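You operate a simulated robot arm through the tools that you are given. There is no shell and no other tool.

You run a simulated robot arm. Do the job below in one go: nothing can be reset, and whatever is moved stays where it is left.

Task
Put the clear cup from the top of the fitting bench in the basin of the steel sink. Take the standpipe plug and put it on the top of the lab bench. Fetch the yellow ball and set it on the top shelf of the steel rack. Put the white gasket on the top of the lab bench. Put the paper bag labelled "64" from the top of the lab bench in the steel bowl and the paper bag labelled "312" on the top of the small packs bench. Take the large white tin and leave it on the top of the small packs bench. Fetch the pouch from the top of the small packs bench and stand it on the top of the packing table. Take the sealed tin on the top of the small packs bench and put it away on the top of the carton table. Open the lab bench drawer, take the small sieve with the smallest size on its label from the grey mat and put it in the inside of the lab bench drawer, then shut the drawer. Put the white bar on the top of the lab bench away on the top of the charging bench. The order is free. Set down upright: standpipe plug, pouch, sealed tin.

The check looks at the end state, three seconds after you hand in, the way a careful person would. Anything else that was tipped, shoved, dropped, spilled or broken makes it a failure.

Robot
A 5-joint arm with a two-finger parallel gripper on a trunk, on a base that drives. Base frame: it is fixed to the floor where the robot stands at the start and does not move with it; the origin is under the middle of the robot, x ahead of it, y to its left, z up. Readings come in m, rad, newtons and seconds.
It reaches about 1.134 m from its shoulder. Its first joint turns from -2.601 to 2.601 rad. Places, roughly: basin of the steel sink (24x24 cm) [-1.64, -0.42, 0.68]; clear cup (5x5x4 cm) [-1.4, -1.4, 0.9]; inside of the lab bench drawer [1.9, -2.5, 0.7]; lab bench drawer [1.9, -2.4, 0.7]; large white tin [6, 2, 0.75]; paper bag [2.75, -2.5, 1]; pouch [5, -1.5, 0.75]; sealed tin [5, -1.25, 0.75]; small sieve [2.75, -2.25, 1]; standpipe plug (5x5x24 cm) [-1.6, 0.1, 0.9]; steel bowl (23x23x9 cm) [2.2, -2.7, 0.9]; top of the carton table [3.7, 2.8, 0.8]; top of the charging bench [4, 7.6, 0.8]; top of the lab bench [2, -2.6, 0.9]; top of the packing table [6, 1.8, 0.8]; top of the small packs bench [4.5, -1.7, 0.8]; top shelf of the steel rack [-2.9, 3, 0.9]; white bar (27x4x4 cm) [1.9, -2.8, 0.9]; white gasket (8x8x4 cm) [-1.4, -1.1, 0.9]; yellow ball (5x5x5 cm) [-1.4, -0.8, 0.9]. Payload 1.57 kg.
The TCP is the grasp point between the finger pads, 0.03 m short of the fingertips. In the tool frame z runs along the fingers and y along their closing line. The gripper opens to 0.11 m. The fingers are 0.024 m wide and 0.012 m thick; the gripper's body (0.048 by 0.112 m) begins 0.078 m behind the TCP.
Orientation is that of the tool frame in the base frame, as a unit quaternion [w, x, y, z]. With the fingers straight down and closing along the base's y, the tool's x points along the base's -x, its y along +y and its z along -z.

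Tools
- The arm moves only by the tool drive_tool. Its argument "plan" is a list of rows, each a list of 7 numbers: the finger opening in m, from 0 to 0.11, then the shift along the tool's x, y, z in m, then the turn, a rotation vector about the tool's x, y, z in rad. In form: [[fingers, x, y, z, ax, ay, az], ...]. A call has 1 to 20 rows; each row is the pose to reach, as a shift and turn from the pose commanded when the call began, along the tool's axes at that moment. Rows are played at 5 a second. More than 0.05 m and 0.15 rad between two rows, or a gripper value outside its range, and nothing of the call is played. Where a pose cannot be reached the arm comes as near as it can. A force on the tool above 40 N (or 10 N above the force at the start of the call, whichever is more), or a blocked arm, ends the call early, and 0.2 s more pass. The fingers move at their own pace (about 0.072 m/s each) and stop on an object; they squeeze with about 34 N. The grip force told is the motor's: it shows also when the fingers shut on nothing. Time passes only in rows, and 0.2 s behind the last, so rows that repeat a pose let the fingers close. It gives the time, the measured TCP pose, the force on the tool (base axes), the opening and the grip force at its end, in the units of the frame above (readings bear some noise), with the torque about the TCP (base axes, N m) and any sound that the robot's microphone picked up.
- Cameras (640 x 400 px; columns grow to the right, rows downward): "scene" is now at [0.0355, 0.1583, 1.8234]; the picture's right is [-0.17, -0.99, 0.00], its down [-0.67, 0.11, -0.73] and it looks along [0.72, -0.12, -0.68] (base axes); focal length 284 px, centre (320, 200). "wrist" rides on the gripper at [0.07, 0.016, -0.141] in the tool frame; the picture's right is [-0.23, 0.97, 0.00], its down [-0.85, -0.20, -0.48] and it looks along [-0.47, -0.11, 0.88] (tool axes); focal length 222 px, centre (320, 200). There is no depth. A picture from a camera that has moved, and an enlarged one, comes with that camera's place and axes in the base frame and with its lens.
- snapshot(camera): a new picture of that camera. The clock stands still meanwhile.
- lift_body(by): slides the trunk up (or, below 0, down) by that many m; the arm and the scene camera ride with it, the base frame stays. It gives what a move gives, with no picture.
- base_move(legs): drives the robot by 1 to 6 legs, each [ahead, turn to the left] in m and rad, along the robot's own axes; the way and the turn of a leg run together, so that a leg with both is an arc; at most 1.5 m and 3.142 rad a leg. The arm and the cameras ride along, it lands a little off, and it stops where it bumps. It gives what a move gives.
- turn_head(pan, tilt): turns the head with the scene camera to pan (to the left, within 2.705 rad either way) and tilt (down, from -0.506 to 1.204), counted from straight ahead of the robot. It gives what a move gives.
- inspect(camera, box): a new picture of the part [left, top, right, bottom] of that camera's present view, enlarged. The clock stands still meanwhile.
- sign_off(): hands the job in; it is judged then, once.

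Nothing tells you exact positions but the pictures and the camera data. Unless the task says otherwise, let go and move clear before handing in.

The tools are called after "Emit:" as name(argument=value, ...) on one line, values as JSON. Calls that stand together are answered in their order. drive_tool: Moves the arm, as the interface text tells. Its arguments: {"type":"object","properties":{"plan":{"type":"array"}},"required":["plan"]} The other tools are called the same way: lift_body (by) slides the trunk up or down; base_move (legs) drives the base; turn_head (pan, tilt) turns the head that bears the scene camera; snapshot (camera) takes a picture; inspect (camera, box) takes an enlarged picture of a part of a camera's view; sign_off () hands the job in.

At the start:

```text
time_s: 0.0
eef_pos: [0.6555, 0.1819, 1.1037]
tcp_rot: [0.0, -0.003, 1.0, 0.0]
ft_force: [0.5, -0.7, 0.2]
ft_torque: [-0.03, -0.01, 0.01]
gripper_width: 0.11
gripper_force: 0.0
trunk travel left (down, up): [-0.838, 0.132]
robot x, y, heading: [0.0027, 0.0033, -0.003]
head pan, tilt: [-0.166, 0.754]
```

scene: 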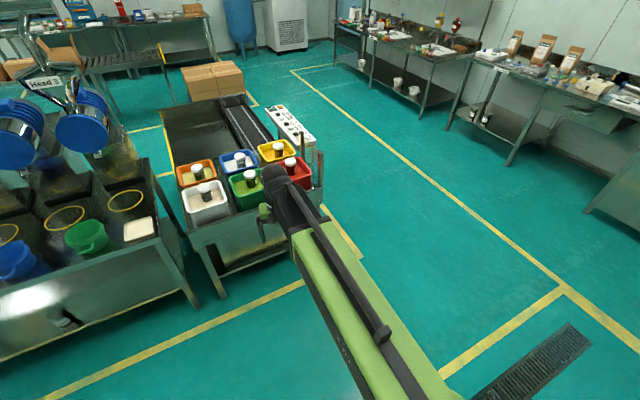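
wrist: 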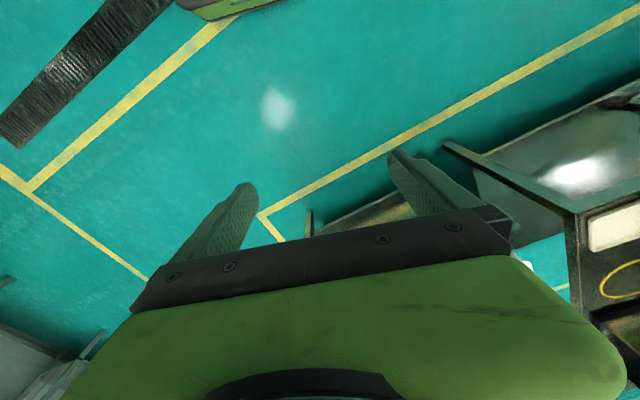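

I see a workshop with the robot in an aisle, a bench with paper bags and a rack off to the right, and tables ahead. I'll look around with the head first to map out the places before I move anything.

Emit:
turn_head(pan=-0.9, tilt=0.4)

Emit:
snapshot(camera="scene")

Emit:
turn_head(pan=-1.9, tilt=0.4)

Emit:
snapshot(camera="scene")

Emit:
turn_head(pan=-2.7, tilt=0.5)

Emit:
snapshot(camera="scene")

Emit:
turn_head(pan=2.6, tilt=0.5)

Emit:
snapshot(camera="scene")

Emit:
turn_head(pan=1.5, tilt=0.4)

Emit:
snapshot(camera="scene")

Emit:
turn_head(pan=0.5, tilt=0.3)

Emit:
snapshot(camera="scene")

Emit:
turn_head(pan=-0.2, tilt=0.3)

Emit:
snapshot(camera="scene")

```text
time_s: 1.1
eef_pos: [0.6553, 0.1819, 1.104]
tcp_rot: [0.0, -0.004, 1.0, 0.001]
ft_force: [-0.9, -0.2, 0.5]
ft_torque: [0.01, 0.01, 0.01]
gripper_width: 0.1101
gripper_force: 0.1
trunk travel left (down, up): [-0.838, 0.132]
robot x, y, heading: [0.0033, 0.0061, -0.005]
head pan, tilt: [-0.901, 0.4]
```

```text
taken
camera scene: at [0.0114, 0.0994, 1.8547], right [-0.78, -0.62, 0.0], down [-0.24, 0.31, -0.92], along [0.57, -0.72, -0.39], focal length 284 px, centre (320, 200)
```

scene: 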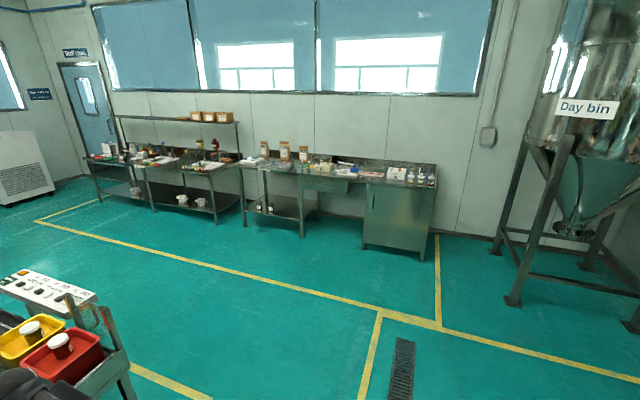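

```text
time_s: 2.4
eef_pos: [0.6558, 0.1826, 1.1051]
tcp_rot: [0.0, -0.004, 1.0, 0.001]
ft_force: [-0.2, -0.2, 0.3]
ft_torque: [0.02, -0.03, -0.03]
gripper_width: 0.1099
gripper_force: 0.0
trunk travel left (down, up): [-0.838, 0.132]
robot x, y, heading: [-0.0012, 0.0033, -0.004]
head pan, tilt: [-1.901, 0.4]
```

```text
taken
camera scene: at [-0.0761, 0.0843, 1.8547], right [-0.95, 0.32, 0.0], down [0.13, 0.37, -0.92], along [-0.3, -0.87, -0.39], focal length 284 px, centre (320, 200)
```

scene: 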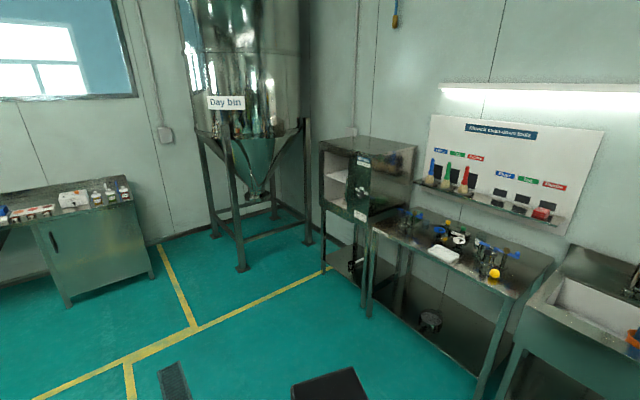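

```text
time_s: 3.5
eef_pos: [0.6555, 0.1828, 1.105]
tcp_rot: [0.0, -0.004, 1.0, 0.0]
ft_force: [-1.4, 0.8, -0.4]
ft_torque: [0.04, 0.02, 0.02]
gripper_width: 0.1102
gripper_force: 0.0
trunk travel left (down, up): [-0.838, 0.132]
robot x, y, heading: [-0.0008, 0.0033, -0.004]
head pan, tilt: [-2.7, 0.499]
```

```text
taken
camera scene: at [-0.1284, 0.1331, 1.8456], right [-0.43, 0.9, 0.0], down [0.43, 0.2, -0.88], along [-0.79, -0.38, -0.48], focal length 284 px, centre (320, 200)
```

scene: 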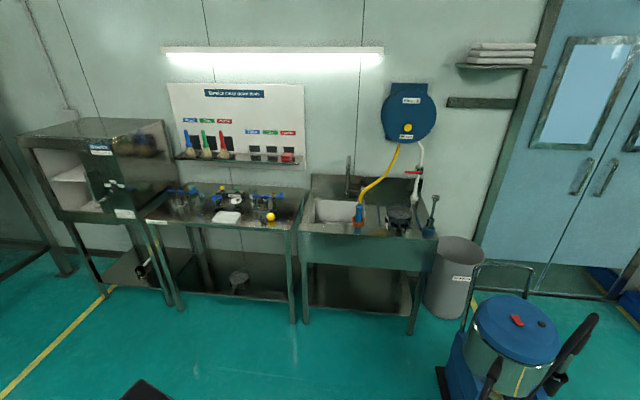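

```text
time_s: 7.6
eef_pos: [0.654, 0.1824, 1.1053]
tcp_rot: [0.0, -0.005, 1.0, 0.0]
ft_force: [-0.2, -0.3, -0.3]
ft_torque: [0.03, 0.05, 0.02]
gripper_width: 0.1103
gripper_force: 0.0
trunk travel left (down, up): [-0.838, 0.132]
robot x, y, heading: [0.0011, 0.0025, -0.003]
head pan, tilt: [2.601, 0.499]
```

```text
taken
camera scene: at [-0.124, 0.219, 1.8456], right [0.52, 0.86, 0.0], down [0.41, -0.25, -0.88], along [-0.75, 0.45, -0.48], focal length 284 px, centre (320, 200)
```

scene: 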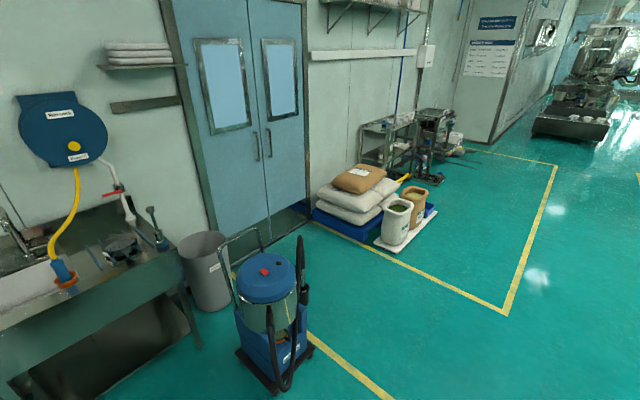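

```text
time_s: 8.9
eef_pos: [0.6553, 0.183, 1.1046]
tcp_rot: [0.0, -0.003, 1.0, 0.001]
ft_force: [0.0, -0.1, -0.2]
ft_torque: [-0.02, -0.01, 0.02]
gripper_width: 0.1099
gripper_force: 0.0
trunk travel left (down, up): [-0.838, 0.132]
robot x, y, heading: [-0.0036, 0.0031, -0.008]
head pan, tilt: [1.499, 0.4]
```

```text
taken
camera scene: at [-0.0395, 0.2644, 1.8547], right [1.0, -0.07, 0.0], down [-0.03, -0.39, -0.92], along [0.07, 0.92, -0.39], focal length 284 px, centre (320, 200)
```

scene: 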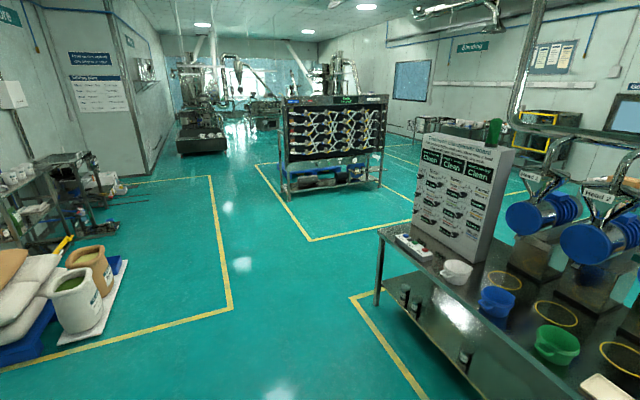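

```text
time_s: 10.2
eef_pos: [0.6554, 0.1823, 1.1045]
tcp_rot: [0.0, -0.004, 1.0, 0.0]
ft_force: [-0.1, 0.4, -0.1]
ft_torque: [0.0, 0.02, -0.05]
gripper_width: 0.1101
gripper_force: 0.1
trunk travel left (down, up): [-0.838, 0.132]
robot x, y, heading: [0.0008, 0.0031, 0.0]
head pan, tilt: [0.499, 0.3]
```

```text
taken
camera scene: at [0.0359, 0.2167, 1.864], right [0.48, -0.88, 0.0], down [-0.26, -0.14, -0.96], along [0.84, 0.46, -0.3], focal length 284 px, centre (320, 200)
```

scene: 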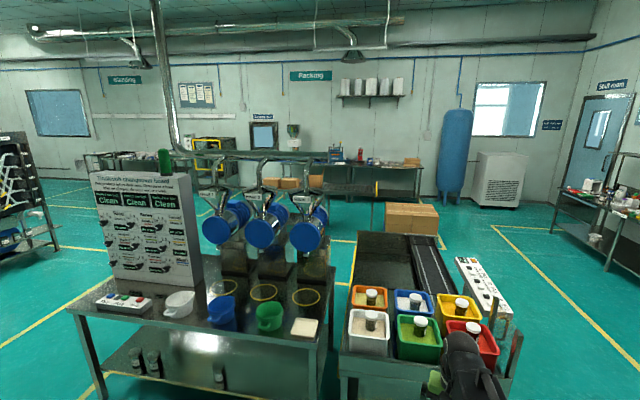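

```text
time_s: 11.3
eef_pos: [0.6556, 0.1827, 1.1049]
tcp_rot: [0.0, -0.004, 1.0, 0.0]
ft_force: [0.0, -0.2, -0.5]
ft_torque: [0.02, 0.0, -0.03]
gripper_width: 0.1101
gripper_force: 0.1
trunk travel left (down, up): [-0.838, 0.132]
robot x, y, heading: [0.0018, 0.0024, -0.0]
head pan, tilt: [-0.201, 0.3]
```

```text
taken
camera scene: at [0.0454, 0.1534, 1.864], right [-0.2, -0.98, 0.0], down [-0.29, 0.06, -0.96], along [0.94, -0.19, -0.3], focal length 284 px, centre (320, 200)
```

scene: 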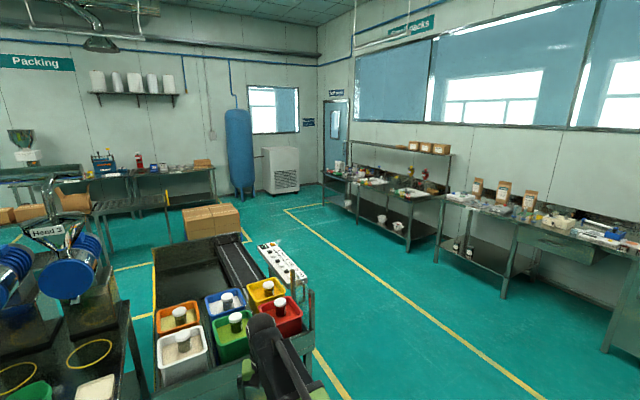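

The fitting bench and sink are behind the robot, and the lab bench and small packs bench run along the right wall. Before driving I'll look down to learn the robot's own footprint.

Emit:
turn_head(pan=-0.6, tilt=1.2)

Emit:
snapshot(camera="scene")

Emit:
turn_head(pan=-2.6, tilt=1.0)

Emit:
snapshot(camera="scene")

```text
time_s: 12.5
eef_pos: [0.6552, 0.1824, 1.1044]
tcp_rot: [-0.001, -0.003, 1.0, -0.001]
ft_force: [-0.2, -0.1, -1.2]
ft_torque: [-0.04, 0.0, 0.02]
gripper_width: 0.1099
gripper_force: 0.0
trunk travel left (down, up): [-0.838, 0.132]
robot x, y, heading: [0.0016, 0.0027, -0.001]
head pan, tilt: [-0.6, 1.201]
```

```text
taken
camera scene: at [0.0001, 0.1403, 1.792], right [-0.57, -0.82, 0.0], down [-0.77, 0.53, -0.36], along [0.3, -0.21, -0.93], focal length 284 px, centre (320, 200)
```

scene: 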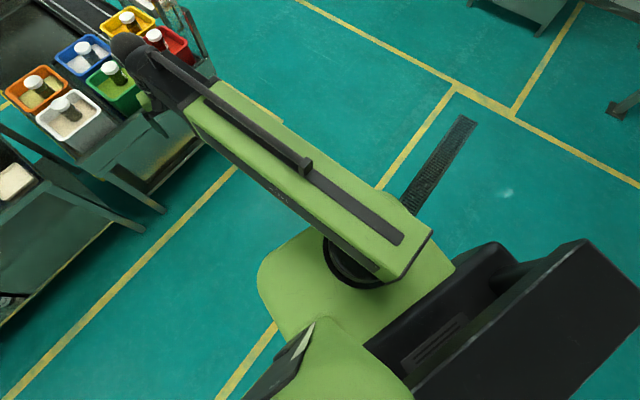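

```text
time_s: 14.4
eef_pos: [0.6555, 0.1821, 1.1044]
tcp_rot: [0.0, -0.004, 1.0, 0.001]
ft_force: [-0.5, 0.0, -0.2]
ft_torque: [0.01, 0.02, -0.03]
gripper_width: 0.1098
gripper_force: 0.1
trunk travel left (down, up): [-0.838, 0.132]
robot x, y, heading: [0.003, 0.0039, -0.002]
head pan, tilt: [-2.601, 1.0]
```

```text
taken
camera scene: at [-0.1058, 0.1361, 1.8045], right [-0.51, 0.86, 0.0], down [0.72, 0.43, -0.54], along [-0.46, -0.28, -0.84], focal length 284 px, centre (320, 200)
```

scene: 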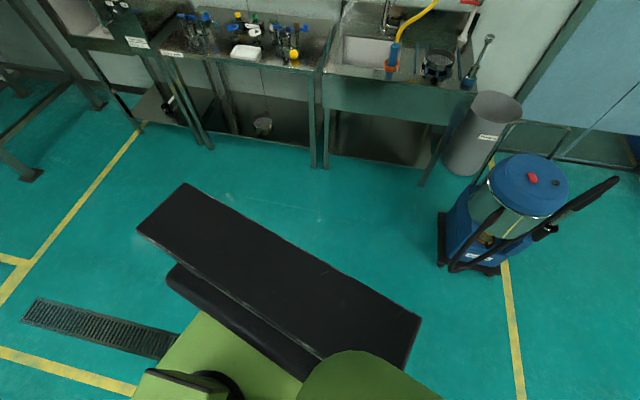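

The room is turned about 18° against my base frame. The fitting bench and sink front runs from about (-1.0,-1.46) to (-1.58,0.18), and my footprint is roughly 0.35 m in radius. I'll raise the trunk for clearance and drive up to face the fitting bench.

Emit:
lift_body(by=0.13)

Emit:
base_move(legs=[[0, -2.319], [0.95, 0], [0, -0.51]])

Emit:
turn_head(pan=0.0, tilt=0.8)

Emit:
snapshot(camera="scene")

Emit:
snapshot(camera="wrist")

```text
time_s: 16.0
eef_pos: [0.6555, 0.182, 1.2342]
tcp_rot: [0.0, -0.004, 1.0, 0.0]
ft_force: [-0.3, -0.6, 0.0]
ft_torque: [0.0, -0.01, -0.01]
gripper_width: 0.1101
gripper_force: 0.1
trunk travel left (down, up): [-0.968, 0.002]
robot x, y, heading: [-0.0013, 0.0033, -0.0]
head pan, tilt: [-2.601, 1.0]
```

```text
time_s: 27.9
eef_pos: [-1.1891, -1.0973, 1.2344]
tcp_rot: [0.0, 0.985, 0.17, 0.0]
ft_force: [-0.3, -1.0, -0.3]
ft_torque: [0.04, -0.01, 0.02]
gripper_width: 0.11
gripper_force: 0.0
trunk travel left (down, up): [-0.968, 0.002]
robot x, y, heading: [-0.6379, -0.6846, -2.805]
head pan, tilt: [-2.601, 1.0]
```

```text
time_s: 30.2
eef_pos: [-1.1872, -1.0952, 1.234]
tcp_rot: [0.0, 0.985, 0.17, -0.001]
ft_force: [-0.5, 0.6, -1.5]
ft_torque: [0.01, -0.03, 0.01]
gripper_width: 0.1101
gripper_force: 0.1
trunk travel left (down, up): [-0.968, 0.002]
robot x, y, heading: [-0.6384, -0.6827, -2.806]
head pan, tilt: [0.0, 0.799]
```

```text
taken
camera scene: at [-0.6134, -0.8598, 1.9496], right [-0.33, 0.94, 0.0], down [0.68, 0.24, -0.7], along [-0.66, -0.23, -0.72], focal length 284 px, centre (320, 200)
```

scene: 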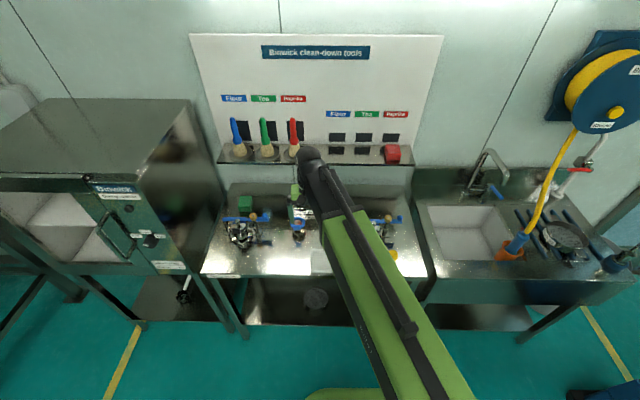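

```text
taken
camera wrist: at [-1.1167, -1.0852, 1.3756], right [0.11, -0.99, 0.0], down [-0.87, -0.1, 0.48], along [-0.48, -0.05, -0.88], focal length 222 px, centre (320, 200)
```

wrist: 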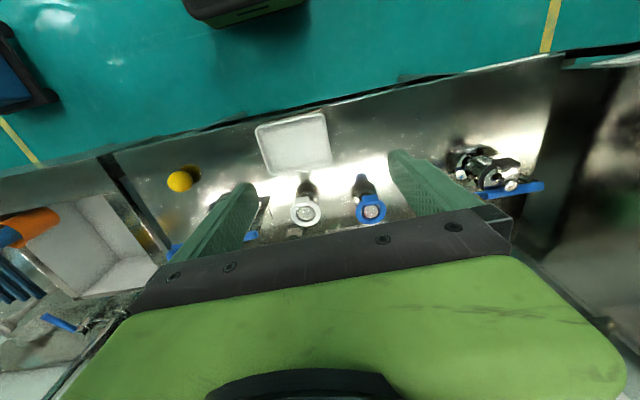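

I'm facing the fitting bench: the ball and a white square thing are near the front edge, with taps and fittings behind. I'll zoom in to identify the cup and the gasket.

Emit:
inspect(camera="scene", box=[190, 170, 350, 270])

Emit:
inspect(camera="wrist", box=[100, 60, 420, 260])

Emit:
inspect(camera="wrist", box=[400, 60, 640, 210])

Emit:
inspect(camera="scene", box=[400, 140, 640, 290])

```text
4.00 times, centred on (270, 220) of scene
camera zoom: at [-0.6134, -0.8598, 1.9496], right [-0.33, 0.94, 0.0], down [0.68, 0.24, -0.7], along [-0.66, -0.23, -0.72], focal length 1135 px, centre (520, 120)
```

zoom: 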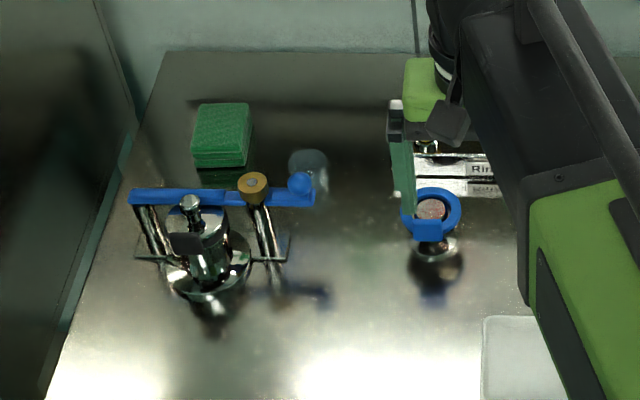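

```text
2.00 times, centred on (260, 160) of wrist
camera zoom: at [-1.1167, -1.0852, 1.3756], right [0.11, -0.99, 0.0], down [-0.87, -0.1, 0.48], along [-0.48, -0.05, -0.88], focal length 444 px, centre (440, 280)
```

zoom: 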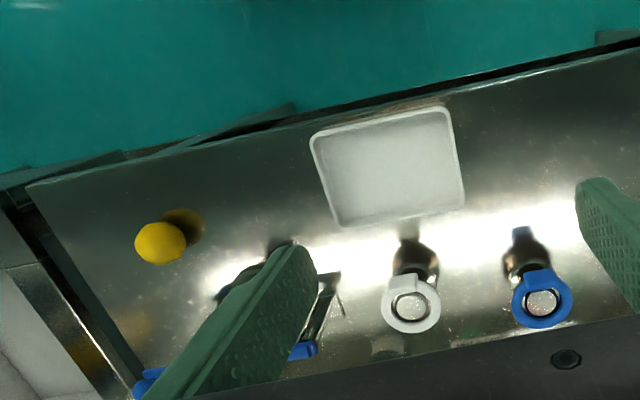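

```text
2.67 times, centred on (520, 135) of wrist
camera zoom: at [-1.1167, -1.0852, 1.3756], right [0.11, -0.99, 0.0], down [-0.87, -0.1, 0.48], along [-0.48, -0.05, -0.88], focal length 592 px, centre (-213, 373)
```

zoom: 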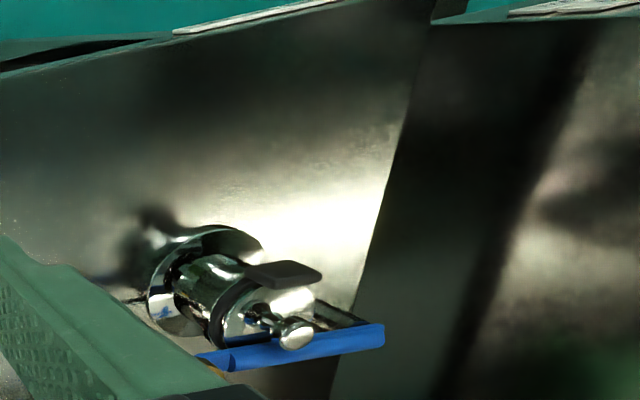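

```text
2.67 times, centred on (520, 215) of scene
camera zoom: at [-0.6134, -0.8598, 1.9496], right [-0.33, 0.94, 0.0], down [0.68, 0.24, -0.7], along [-0.66, -0.23, -0.72], focal length 757 px, centre (-213, 160)
```

zoom: 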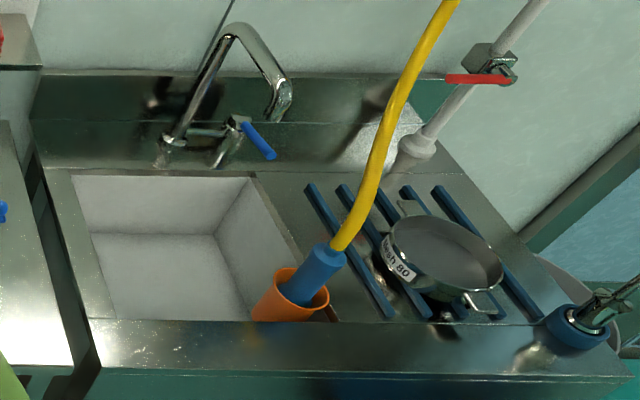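

The clear cup appears to stand behind the end of a blue clamp bar near (-1.38,-1.40), the white ring is near (-1.38,-1.08), and the ball is at the right front. I'll shift the base left by backing off and coming in again, so the cup is straight ahead.

Emit:
base_move(legs=[[0, -0.9], [-0.45, 0], [0, 0.88], [0.37, 0]])

Emit:
snapshot(camera="scene")

Emit:
snapshot(camera="wrist")

```text
time_s: 39.5
eef_pos: [-1.1649, -1.4493, 1.2339]
tcp_rot: [0.0, 0.986, 0.166, 0.0]
ft_force: [-0.1, -0.5, 0.0]
ft_torque: [0.01, -0.03, 0.0]
gripper_width: 0.1098
gripper_force: 0.2
trunk travel left (down, up): [-0.968, 0.002]
robot x, y, heading: [-0.6014, -1.061, -2.828]
head pan, tilt: [0.0, 0.799]
```

```text
taken
camera scene: at [-0.5839, -1.2331, 1.9497], right [-0.31, 0.95, 0.0], down [0.68, 0.22, -0.7], along [-0.66, -0.22, -0.72], focal length 284 px, centre (320, 200)
```

scene: 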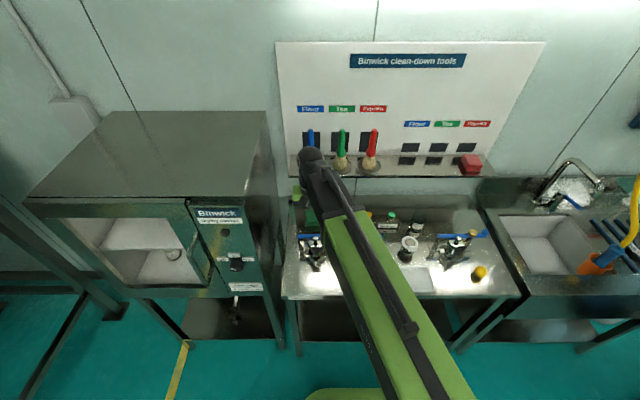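

```text
taken
camera wrist: at [-1.0916, -1.4404, 1.3754], right [0.1, -0.99, 0.0], down [-0.87, -0.09, 0.48], along [-0.48, -0.05, -0.88], focal length 222 px, centre (320, 200)
```

wrist: 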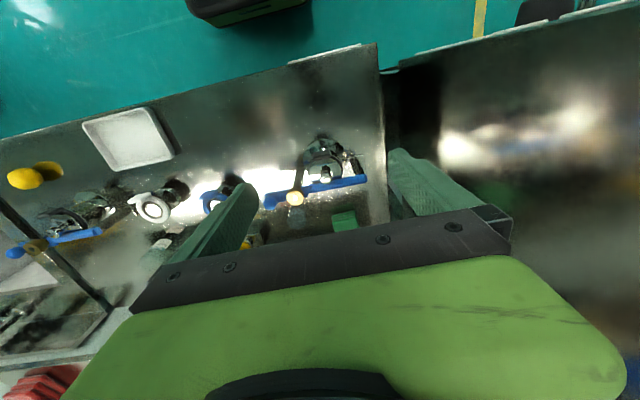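

The bench is in better view now, so I'll zoom on the ring, the cup area and the label.

Emit:
inspect(camera="scene", box=[350, 195, 510, 295])

Emit:
inspect(camera="wrist", box=[80, 120, 400, 260])

```text
4.00 times, centred on (430, 245) of scene
camera zoom: at [-0.5839, -1.2331, 1.9497], right [-0.31, 0.95, 0.0], down [0.68, 0.22, -0.7], along [-0.66, -0.22, -0.72], focal length 1135 px, centre (-120, 20)
```

zoom: 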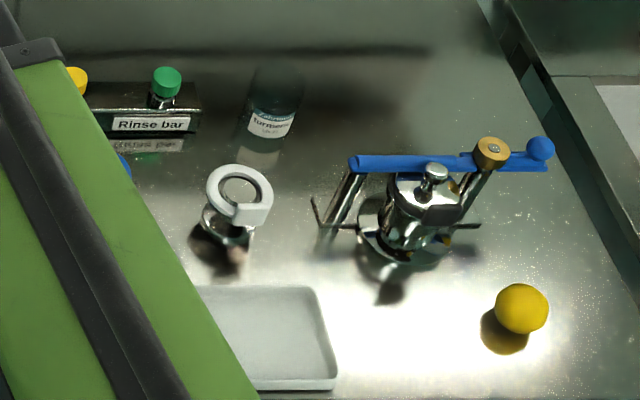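

```text
2.00 times, centred on (240, 190) of wrist
camera zoom: at [-1.0916, -1.4404, 1.3754], right [0.1, -0.99, 0.0], down [-0.87, -0.09, 0.48], along [-0.48, -0.05, -0.88], focal length 444 px, centre (480, 220)
```

zoom: 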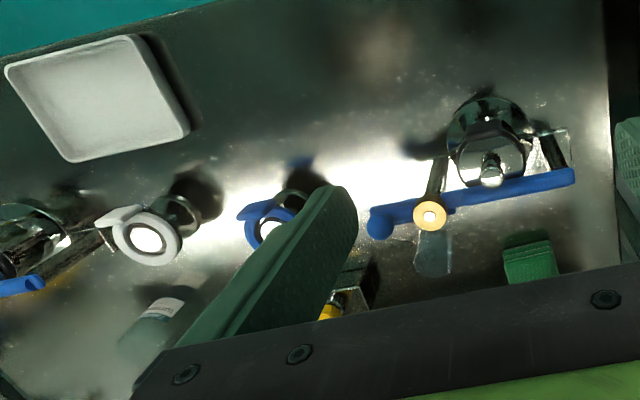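

The clear cup stands near (-1.387,-1.42), about 9 cm behind the blue clamp bar (bar top about 1.0 m). The white gasket is a tabbed ring sitting on a steel ferrule. I'll move above the cup and refine its position with the wrist camera.

Emit:
drive_tool(plan=[[0.08, -0.04, -0.02, 0, 0, 0, 0], [0.08, -0.08, -0.04, 0, 0, 0, 0], [0.08, -0.12, -0.06, 0, 0, 0, 0], [0.08, -0.16, -0.08, 0, 0, 0, 0], [0.08, -0.2, -0.1, 0, 0, 0, 0], [0.08, -0.2, -0.1, 0.04, 0, 0, 0], [0.08, -0.2, -0.1, 0.08, 0, 0, 0], [0.08, -0.2, -0.1, 0.12, 0, 0, 0], [0.08, -0.2, -0.1, 0.12, 0, 0, 0]])

Emit:
snapshot(camera="wrist")

Emit:
inspect(camera="wrist", box=[240, 120, 400, 220])

Emit:
snapshot(camera="scene")

```text
time_s: 41.5
eef_pos: [-1.3845, -1.4189, 1.2348]
tcp_rot: [-0.001, 0.986, 0.165, 0.0]
ft_force: [0.0, -0.4, -0.4]
ft_torque: [0.01, 0.04, -0.01]
gripper_width: 0.0801
gripper_force: 0.1
out of reach, approached as far as the arm can: row 6, 7, 8, 9
trunk travel left (down, up): [-0.968, 0.002]
robot x, y, heading: [-0.6021, -1.0607, -2.827]
head pan, tilt: [0.0, 0.799]
```

```text
taken
camera wrist: at [-1.3135, -1.41, 1.3755], right [0.1, -0.99, 0.0], down [-0.87, -0.09, 0.48], along [-0.48, -0.05, -0.88], focal length 222 px, centre (320, 200)
```

wrist: 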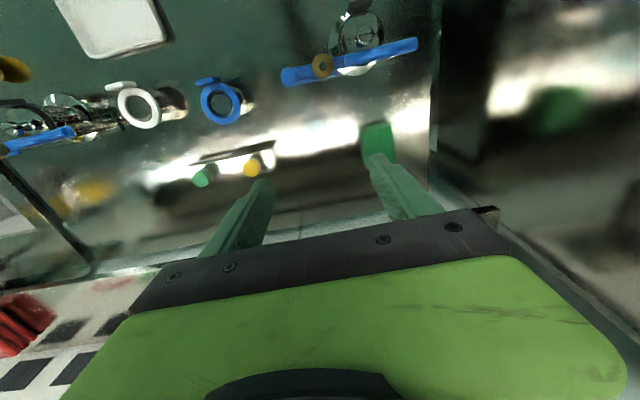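

```text
4.00 times, centred on (320, 170) of wrist
camera zoom: at [-1.3135, -1.41, 1.3755], right [0.1, -0.99, 0.0], down [-0.87, -0.09, 0.48], along [-0.48, -0.05, -0.88], focal length 888 px, centre (320, 320)
```

zoom: 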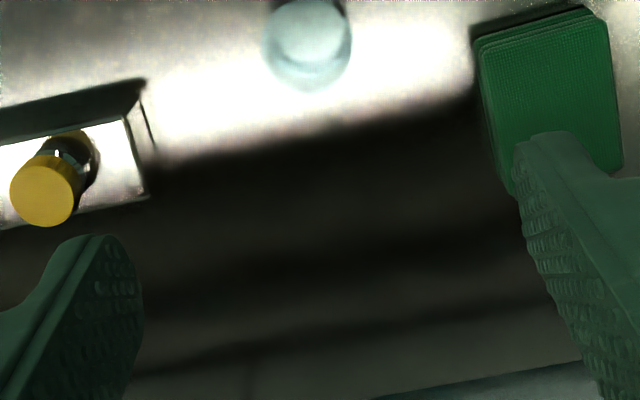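

```text
taken
camera scene: at [-0.5836, -1.2326, 1.9497], right [-0.31, 0.95, 0.0], down [0.68, 0.22, -0.7], along [-0.66, -0.22, -0.72], focal length 284 px, centre (320, 200)
```

scene: 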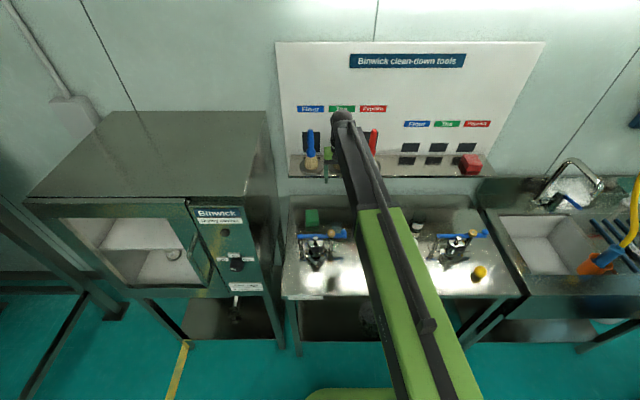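

The cup is visible between the knob and the green pad. Lowering by arm is out of reach at this radius, so I'll use the trunk for the height and look again at the whole cup.

Emit:
inspect(camera="wrist", box=[240, 80, 400, 180])

```text
4.00 times, centred on (320, 130) of wrist
camera zoom: at [-1.3135, -1.41, 1.3755], right [0.1, -0.99, 0.0], down [-0.87, -0.09, 0.48], along [-0.48, -0.05, -0.88], focal length 888 px, centre (320, 480)
```

zoom: 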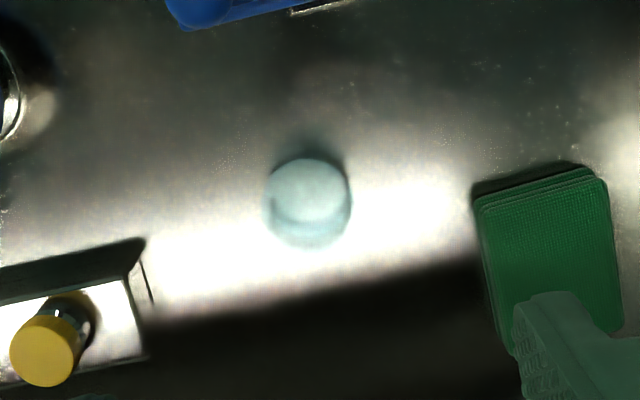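

The cup sits at about (-1.404,-1.4145) with rim at 0.94. I'll nudge the gripper over it and lower with the trunk in stages.

Emit:
drive_tool(plan=[[0.08, -0.017, -0.0106, 0, 0, 0, 0], [0.08, -0.017, -0.0106, 0, 0, 0, 0]])

Emit:
lift_body(by=-0.18)

Emit:
snapshot(camera="wrist")

Emit:
inspect(camera="wrist", box=[240, 110, 400, 210])

```text
time_s: 42.1
eef_pos: [-1.4048, -1.4145, 1.2347]
tcp_rot: [0.0, 0.986, 0.166, 0.0]
ft_force: [0.9, 0.4, 0.5]
ft_torque: [-0.01, 0.0, 0.03]
gripper_width: 0.0799
gripper_force: 0.1
trunk travel left (down, up): [-0.968, 0.002]
robot x, y, heading: [-0.6, -1.0588, -2.833]
head pan, tilt: [0.0, 0.799]
```

```text
time_s: 44.1
eef_pos: [-1.4047, -1.4148, 1.0549]
tcp_rot: [0.0, 0.986, 0.165, 0.0]
ft_force: [-0.3, 0.4, -0.5]
ft_torque: [-0.03, 0.0, 0.02]
gripper_width: 0.0799
gripper_force: 0.1
trunk travel left (down, up): [-0.788, 0.182]
robot x, y, heading: [-0.5991, -1.0611, -2.828]
head pan, tilt: [0.0, 0.799]
```

```text
taken
camera wrist: at [-1.3328, -1.4056, 1.1957], right [0.1, -0.99, 0.0], down [-0.87, -0.09, 0.48], along [-0.48, -0.05, -0.88], focal length 222 px, centre (320, 200)
```

wrist: 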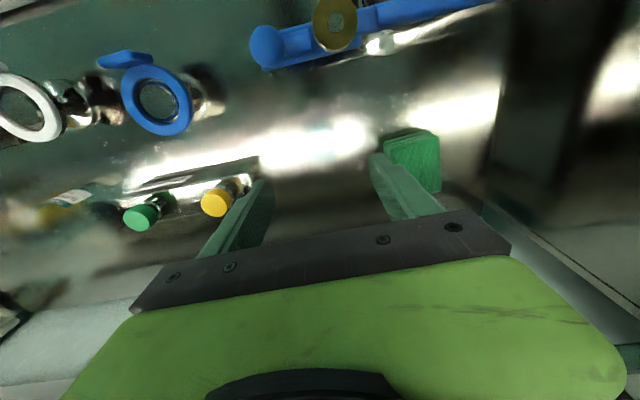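

```text
4.00 times, centred on (320, 160) of wrist
camera zoom: at [-1.3328, -1.4056, 1.1957], right [0.1, -0.99, 0.0], down [-0.87, -0.09, 0.48], along [-0.48, -0.05, -0.88], focal length 888 px, centre (320, 360)
```

zoom: 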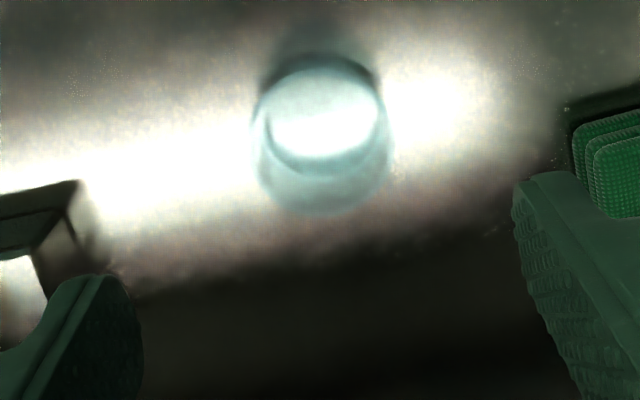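

The gripper is centred on the cup within a few millimetres and both fingers are clear of the rack and pad. I'll lower to grasp height and close.

Emit:
lift_body(by=-0.112)

Emit:
drive_tool(plan=[[0.05, 0, 0, 0, 0, 0, 0], [0.03, 0, 0, 0, 0, 0, 0], [0.03, 0, 0, 0, 0, 0, 0], [0.03, 0, 0, 0, 0, 0, 0]])

Emit:
inspect(camera="wrist", box=[200, 110, 440, 260])

```text
time_s: 45.5
eef_pos: [-1.4058, -1.4156, 0.942]
tcp_rot: [0.0, 0.986, 0.166, 0.001]
ft_force: [0.1, -0.5, 0.1]
ft_torque: [0.01, 0.02, 0.0]
gripper_width: 0.08
gripper_force: 0.0
trunk travel left (down, up): [-0.676, 0.294]
robot x, y, heading: [-0.5994, -1.0618, -2.824]
head pan, tilt: [0.0, 0.799]
```

```text
time_s: 46.5
eef_pos: [-1.4047, -1.4137, 0.9429]
tcp_rot: [0.0, 0.986, 0.166, 0.0]
ft_force: [0.7, -0.9, 1.0]
ft_torque: [-0.02, 0.0, 0.0]
gripper_width: 0.0466
gripper_force: 33.9
trunk travel left (down, up): [-0.676, 0.294]
robot x, y, heading: [-0.6017, -1.0594, -2.825]
head pan, tilt: [0.0, 0.799]
```

```text
2.67 times, centred on (320, 185) of wrist
camera zoom: at [-1.3328, -1.4057, 1.0837], right [0.1, -0.99, 0.0], down [-0.87, -0.09, 0.48], along [-0.48, -0.05, -0.88], focal length 592 px, centre (320, 240)
```

zoom: 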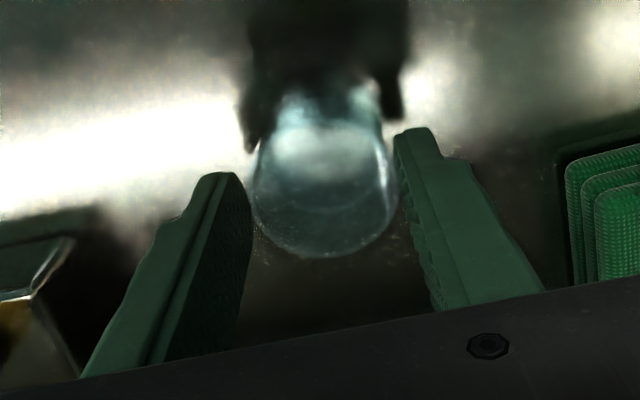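

The cup is held (4.7 cm). I'll lift it straight up with the trunk, then pull back over the bench edge so I can travel to the sink.

Emit:
lift_body(by=0.25)

Emit:
drive_tool(plan=[[0.03, 0.05, 0, 0, 0, 0, 0], [0.03, 0.1, 0, 0, 0, 0, 0], [0.03, 0.15, 0, 0, 0, 0, 0], [0.03, 0.2, 0, 0, 0, 0, 0], [0.03, 0.25, 0, 0, 0, 0, 0], [0.03, 0.3, 0, 0, 0, 0, 0]])

Emit:
drive_tool(plan=[[0.03, 0, 0, 0.03, 0, 0, 0], [0.03, 0, 0, 0.06, 0, 0, 0], [0.03, 0, 0, 0.06, 0, 0, 0]])

Emit:
snapshot(camera="scene")

Emit:
snapshot(camera="wrist")

```text
time_s: 49.1
eef_pos: [-1.4036, -1.4149, 1.1921]
tcp_rot: [0.0, 0.986, 0.165, -0.001]
ft_force: [0.2, -0.1, -1.0]
ft_torque: [0.03, -0.02, -0.04]
gripper_width: 0.0462
gripper_force: 34.0
trunk travel left (down, up): [-0.926, 0.044]
robot x, y, heading: [-0.6011, -1.0598, -2.828]
head pan, tilt: [0.0, 0.799]
```

```text
time_s: 50.5
eef_pos: [-1.1196, -1.3152, 1.1926]
tcp_rot: [0.0, 0.986, 0.165, -0.001]
ft_force: [0.8, 0.3, -0.1]
ft_torque: [-0.01, 0.0, -0.02]
gripper_width: 0.0464
gripper_force: 34.4
trunk travel left (down, up): [-0.926, 0.044]
robot x, y, heading: [-0.6017, -1.0584, -2.823]
head pan, tilt: [0.0, 0.799]
```

```text
time_s: 51.3
eef_pos: [-1.1215, -1.3173, 1.1921]
tcp_rot: [0.0, 0.986, 0.165, 0.0]
ft_force: [-0.2, 0.3, 0.1]
ft_torque: [-0.01, 0.02, 0.0]
gripper_width: 0.0466
gripper_force: 33.2
out of reach, approached as far as the arm can: row 1, 2, 3
trunk travel left (down, up): [-0.926, 0.044]
robot x, y, heading: [-0.6043, -1.0614, -2.829]
head pan, tilt: [0.0, 0.799]
```

```text
taken
camera scene: at [-0.583, -1.2325, 1.9077], right [-0.31, 0.95, 0.0], down [0.68, 0.22, -0.7], along [-0.66, -0.22, -0.72], focal length 284 px, centre (320, 200)
```

scene: 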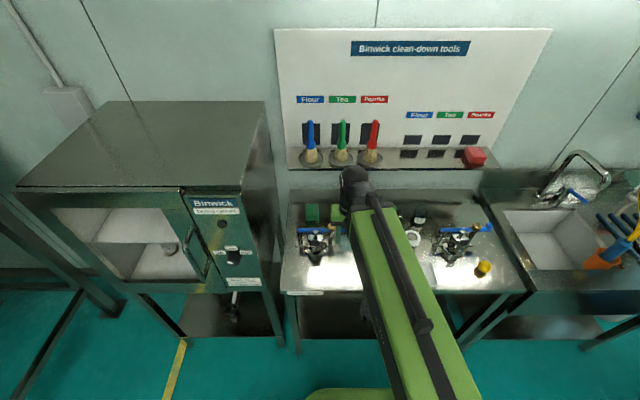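

```text
taken
camera wrist: at [-1.0494, -1.3075, 1.3337], right [0.1, -0.99, 0.0], down [-0.87, -0.09, 0.48], along [-0.48, -0.05, -0.88], focal length 222 px, centre (320, 200)
```

wrist: 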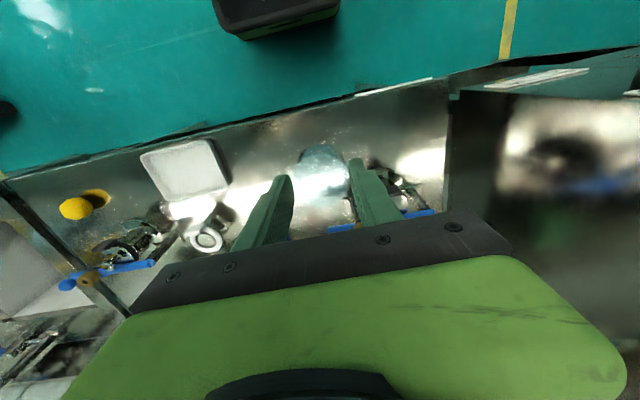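

The arm can't lower itself with the tool straight down, so height must come from the trunk. I'll test whether it can go up on its own or tilt, since I need this for reaching into the basin.

Emit:
drive_tool(plan=[[0.03, 0, 0, -0.03, 0, 0, 0], [0.03, 0, 0, -0.06, 0, 0, 0], [0.03, 0, 0, -0.1, 0, 0, 0]])

Emit:
drive_tool(plan=[[0.03, 0, 0, 0.04, 0, 0, 0], [0.03, 0, 0, 0.08, 0, 0, 0], [0.03, 0, 0, 0.1, 0, 0, 0]])

```text
time_s: 52.1
eef_pos: [-1.1214, -1.3161, 1.1924]
tcp_rot: [0.0, 0.986, 0.165, 0.0]
ft_force: [0.3, -0.4, 0.2]
ft_torque: [0.0, -0.02, 0.0]
gripper_width: 0.0463
gripper_force: 34.3
out of reach, approached as far as the arm can: row 1, 2, 3
trunk travel left (down, up): [-0.926, 0.044]
robot x, y, heading: [-0.6025, -1.058, -2.827]
head pan, tilt: [0.0, 0.799]
```

```text
time_s: 52.9
eef_pos: [-1.121, -1.3161, 1.1919]
tcp_rot: [-0.001, 0.986, 0.165, -0.001]
ft_force: [0.1, 0.9, -0.2]
ft_torque: [0.02, 0.0, 0.02]
gripper_width: 0.0466
gripper_force: 33.7
out of reach, approached as far as the arm can: row 1, 2, 3
trunk travel left (down, up): [-0.926, 0.044]
robot x, y, heading: [-0.6029, -1.0583, -2.825]
head pan, tilt: [0.0, 0.799]
```

The arm moves only in a horizontal plane and the trunk supplies the height. I'll zoom in to understand the arm's underside clearance before reaching into the basin.

Emit:
inspect(camera="scene", box=[280, 150, 520, 300])

Emit:
inspect(camera="scene", box=[480, 140, 640, 240])

```text
2.67 times, centred on (400, 225) of scene
camera zoom: at [-0.5833, -1.2326, 1.9076], right [-0.31, 0.95, 0.0], down [0.68, 0.22, -0.7], along [-0.66, -0.22, -0.72], focal length 757 px, centre (107, 133)
```

zoom: 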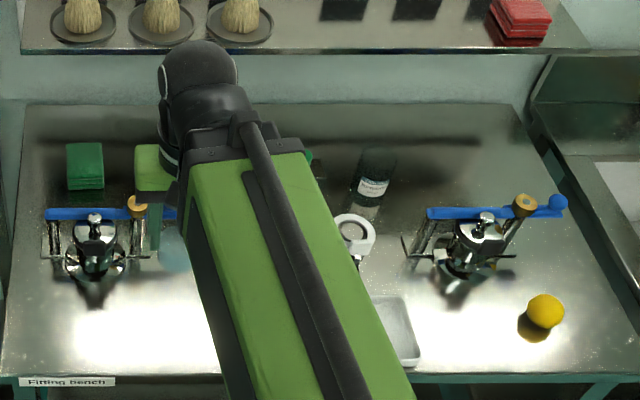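

```text
4.00 times, centred on (560, 190) of scene
camera zoom: at [-0.5833, -1.2326, 1.9076], right [-0.31, 0.95, 0.0], down [0.68, 0.22, -0.7], along [-0.66, -0.22, -0.72], focal length 1135 px, centre (-640, 240)
```

zoom: 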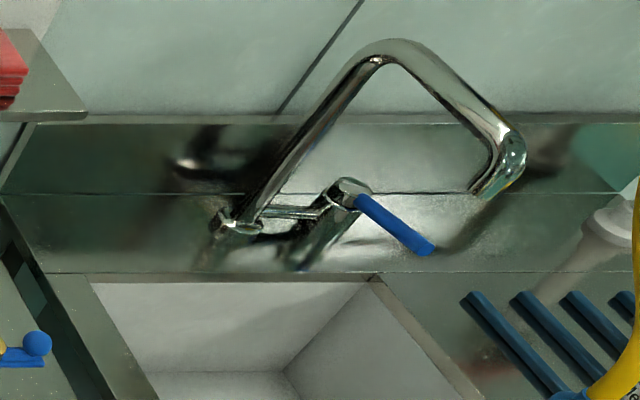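

The arm is a telescoping boom: its underside is about 0.18 m above the TCP, and the sink deck is at about 0.87, so reaching the basin floor at 0.68 is feasible. I'll back off and move right to face the sink.

Emit:
base_move(legs=[[-0.25, 0], [0, -1.571], [0.82, 0], [0, 1.571], [0.2, 0]])

Emit:
snapshot(camera="scene")

Emit:
snapshot(camera="wrist")

```text
time_s: 67.6
eef_pos: [-1.3368, -0.5254, 1.1917]
tcp_rot: [0.0, 0.985, 0.171, 0.001]
ft_force: [-0.9, 0.0, -1.5]
ft_torque: [0.01, 0.0, -0.01]
gripper_width: 0.0464
gripper_force: 34.1
trunk travel left (down, up): [-0.926, 0.044]
robot x, y, heading: [-0.8123, -0.2952, -2.831]
head pan, tilt: [0.0, 0.799]
```

```text
taken
camera scene: at [-0.7926, -0.4673, 1.9077], right [-0.31, 0.95, 0.0], down [0.68, 0.22, -0.7], along [-0.66, -0.21, -0.72], focal length 284 px, centre (320, 200)
```

scene: 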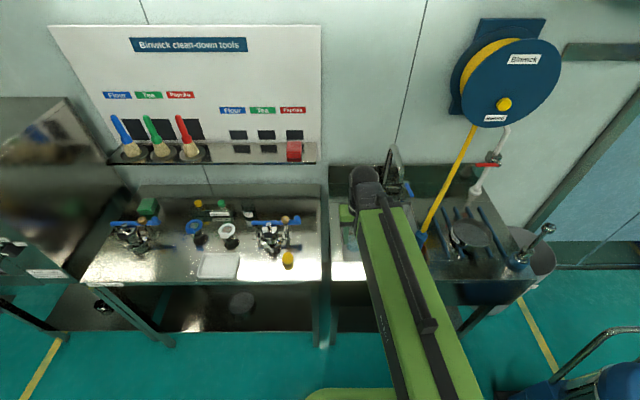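

```text
taken
camera wrist: at [-1.2653, -0.5158, 1.3331], right [0.11, -0.99, 0.0], down [-0.87, -0.1, 0.48], along [-0.47, -0.05, -0.88], focal length 222 px, centre (320, 200)
```

wrist: 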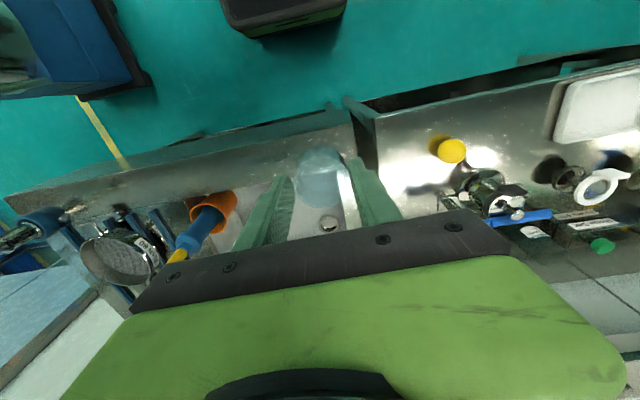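

I'm in front of the sink with the cup held. I'll zoom on the basin to check its walls and the drain before reaching in.

Emit:
inspect(camera="wrist", box=[160, 110, 400, 260])

Emit:
inspect(camera="scene", box=[310, 130, 550, 280])

```text
2.67 times, centred on (280, 185) of wrist
camera zoom: at [-1.2653, -0.5158, 1.3331], right [0.11, -0.99, 0.0], down [-0.87, -0.1, 0.48], along [-0.47, -0.05, -0.88], focal length 592 px, centre (427, 240)
```

zoom: 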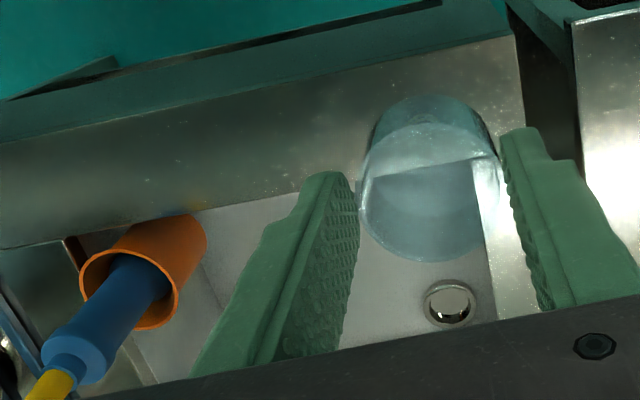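

```text
2.67 times, centred on (430, 205) of scene
camera zoom: at [-0.7926, -0.4673, 1.9077], right [-0.31, 0.95, 0.0], down [0.68, 0.22, -0.7], along [-0.66, -0.21, -0.72], focal length 757 px, centre (27, 187)
```

zoom: 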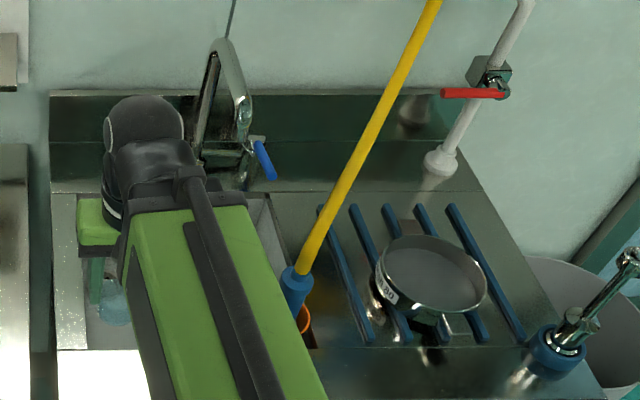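

There's a drain collar at the back left of the basin, so I'll set the cup to its front right at about (-1.61,-0.50), clear of the faucet spout and hose holder.

Emit:
drive_tool(plan=[[0.03, -0.0413, -0.0195, 0, 0, 0, 0], [0.03, -0.0827, -0.0391, 0, 0, 0, 0], [0.03, -0.124, -0.0587, 0, 0, 0, 0], [0.03, -0.1653, -0.0782, 0, 0, 0, 0], [0.03, -0.2067, -0.0978, 0, 0, 0, 0], [0.03, -0.248, -0.1173, 0, 0, 0, 0], [0.03, -0.248, -0.1173, 0, 0, 0, 0]])

Emit:
lift_body(by=-0.3)

Emit:
snapshot(camera="wrist")

Emit:
snapshot(camera="scene")

```text
time_s: 69.2
eef_pos: [-1.6092, -0.4978, 1.1932]
tcp_rot: [0.001, 0.985, 0.17, 0.0]
ft_force: [0.4, 0.2, -0.8]
ft_torque: [0.01, -0.02, 0.02]
gripper_width: 0.0466
gripper_force: 34.3
trunk travel left (down, up): [-0.926, 0.044]
robot x, y, heading: [-0.8118, -0.2946, -2.824]
head pan, tilt: [0.0, 0.799]
```

```text
time_s: 72.2
eef_pos: [-1.6106, -0.4992, 0.8923]
tcp_rot: [0.0, 0.985, 0.171, 0.0]
ft_force: [-1.1, -0.7, -1.2]
ft_torque: [0.03, 0.01, -0.01]
gripper_width: 0.0464
gripper_force: 34.0
trunk travel left (down, up): [-0.626, 0.344]
robot x, y, heading: [-0.8041, -0.2903, -2.83]
head pan, tilt: [0.0, 0.799]
```

```text
taken
camera wrist: at [-1.5375, -0.4883, 1.0336], right [0.11, -0.99, 0.0], down [-0.87, -0.1, 0.48], along [-0.48, -0.05, -0.88], focal length 222 px, centre (320, 200)
```

wrist: 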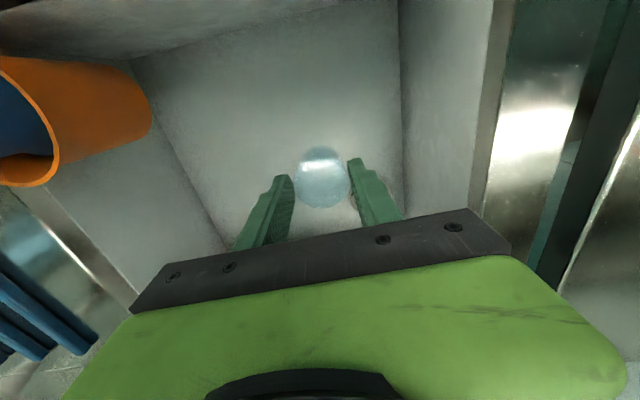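

```text
taken
camera scene: at [-0.7906, -0.4666, 1.6077], right [-0.3, 0.95, 0.0], down [0.68, 0.22, -0.7], along [-0.66, -0.21, -0.72], focal length 284 px, centre (320, 200)
```

scene: 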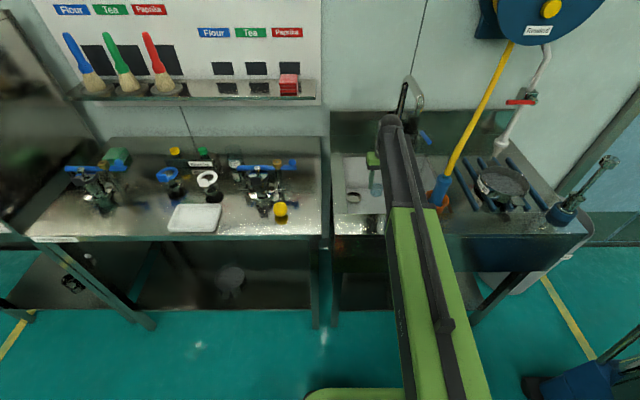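

The gripper is inside the basin outline with free floor below it. I'll lower further in steps and watch the force.

Emit:
lift_body(by=-0.14)

Emit:
snapshot(camera="wrist")

Emit:
snapshot(camera="scene")

```text
time_s: 73.8
eef_pos: [-1.6101, -0.4976, 0.7531]
tcp_rot: [0.0, 0.985, 0.171, -0.001]
ft_force: [0.3, -0.3, 0.4]
ft_torque: [-0.01, -0.01, -0.02]
gripper_width: 0.0466
gripper_force: 34.0
trunk travel left (down, up): [-0.486, 0.484]
robot x, y, heading: [-0.8063, -0.2946, -2.827]
head pan, tilt: [0.0, 0.799]
```

```text
taken
camera wrist: at [-1.5375, -0.4884, 0.8936], right [0.11, -0.99, 0.0], down [-0.87, -0.1, 0.48], along [-0.48, -0.05, -0.88], focal length 222 px, centre (320, 200)
```

wrist: 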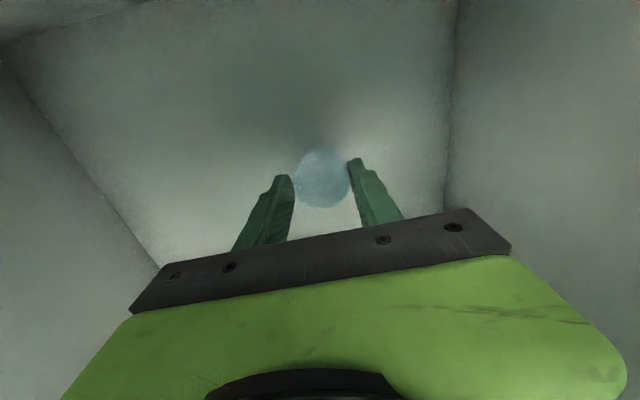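

```text
taken
camera scene: at [-0.7906, -0.4666, 1.4677], right [-0.31, 0.95, 0.0], down [0.68, 0.22, -0.7], along [-0.66, -0.21, -0.72], focal length 284 px, centre (320, 200)
```

scene: 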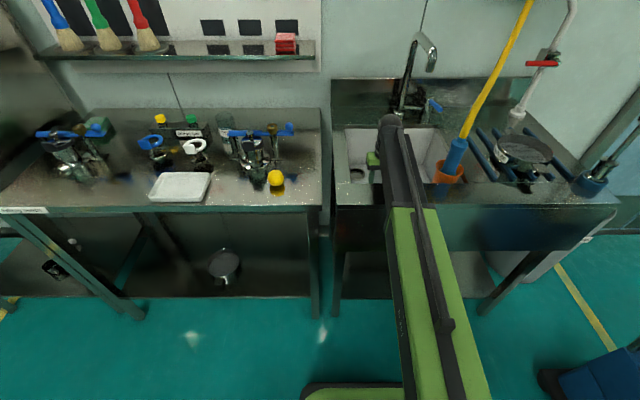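

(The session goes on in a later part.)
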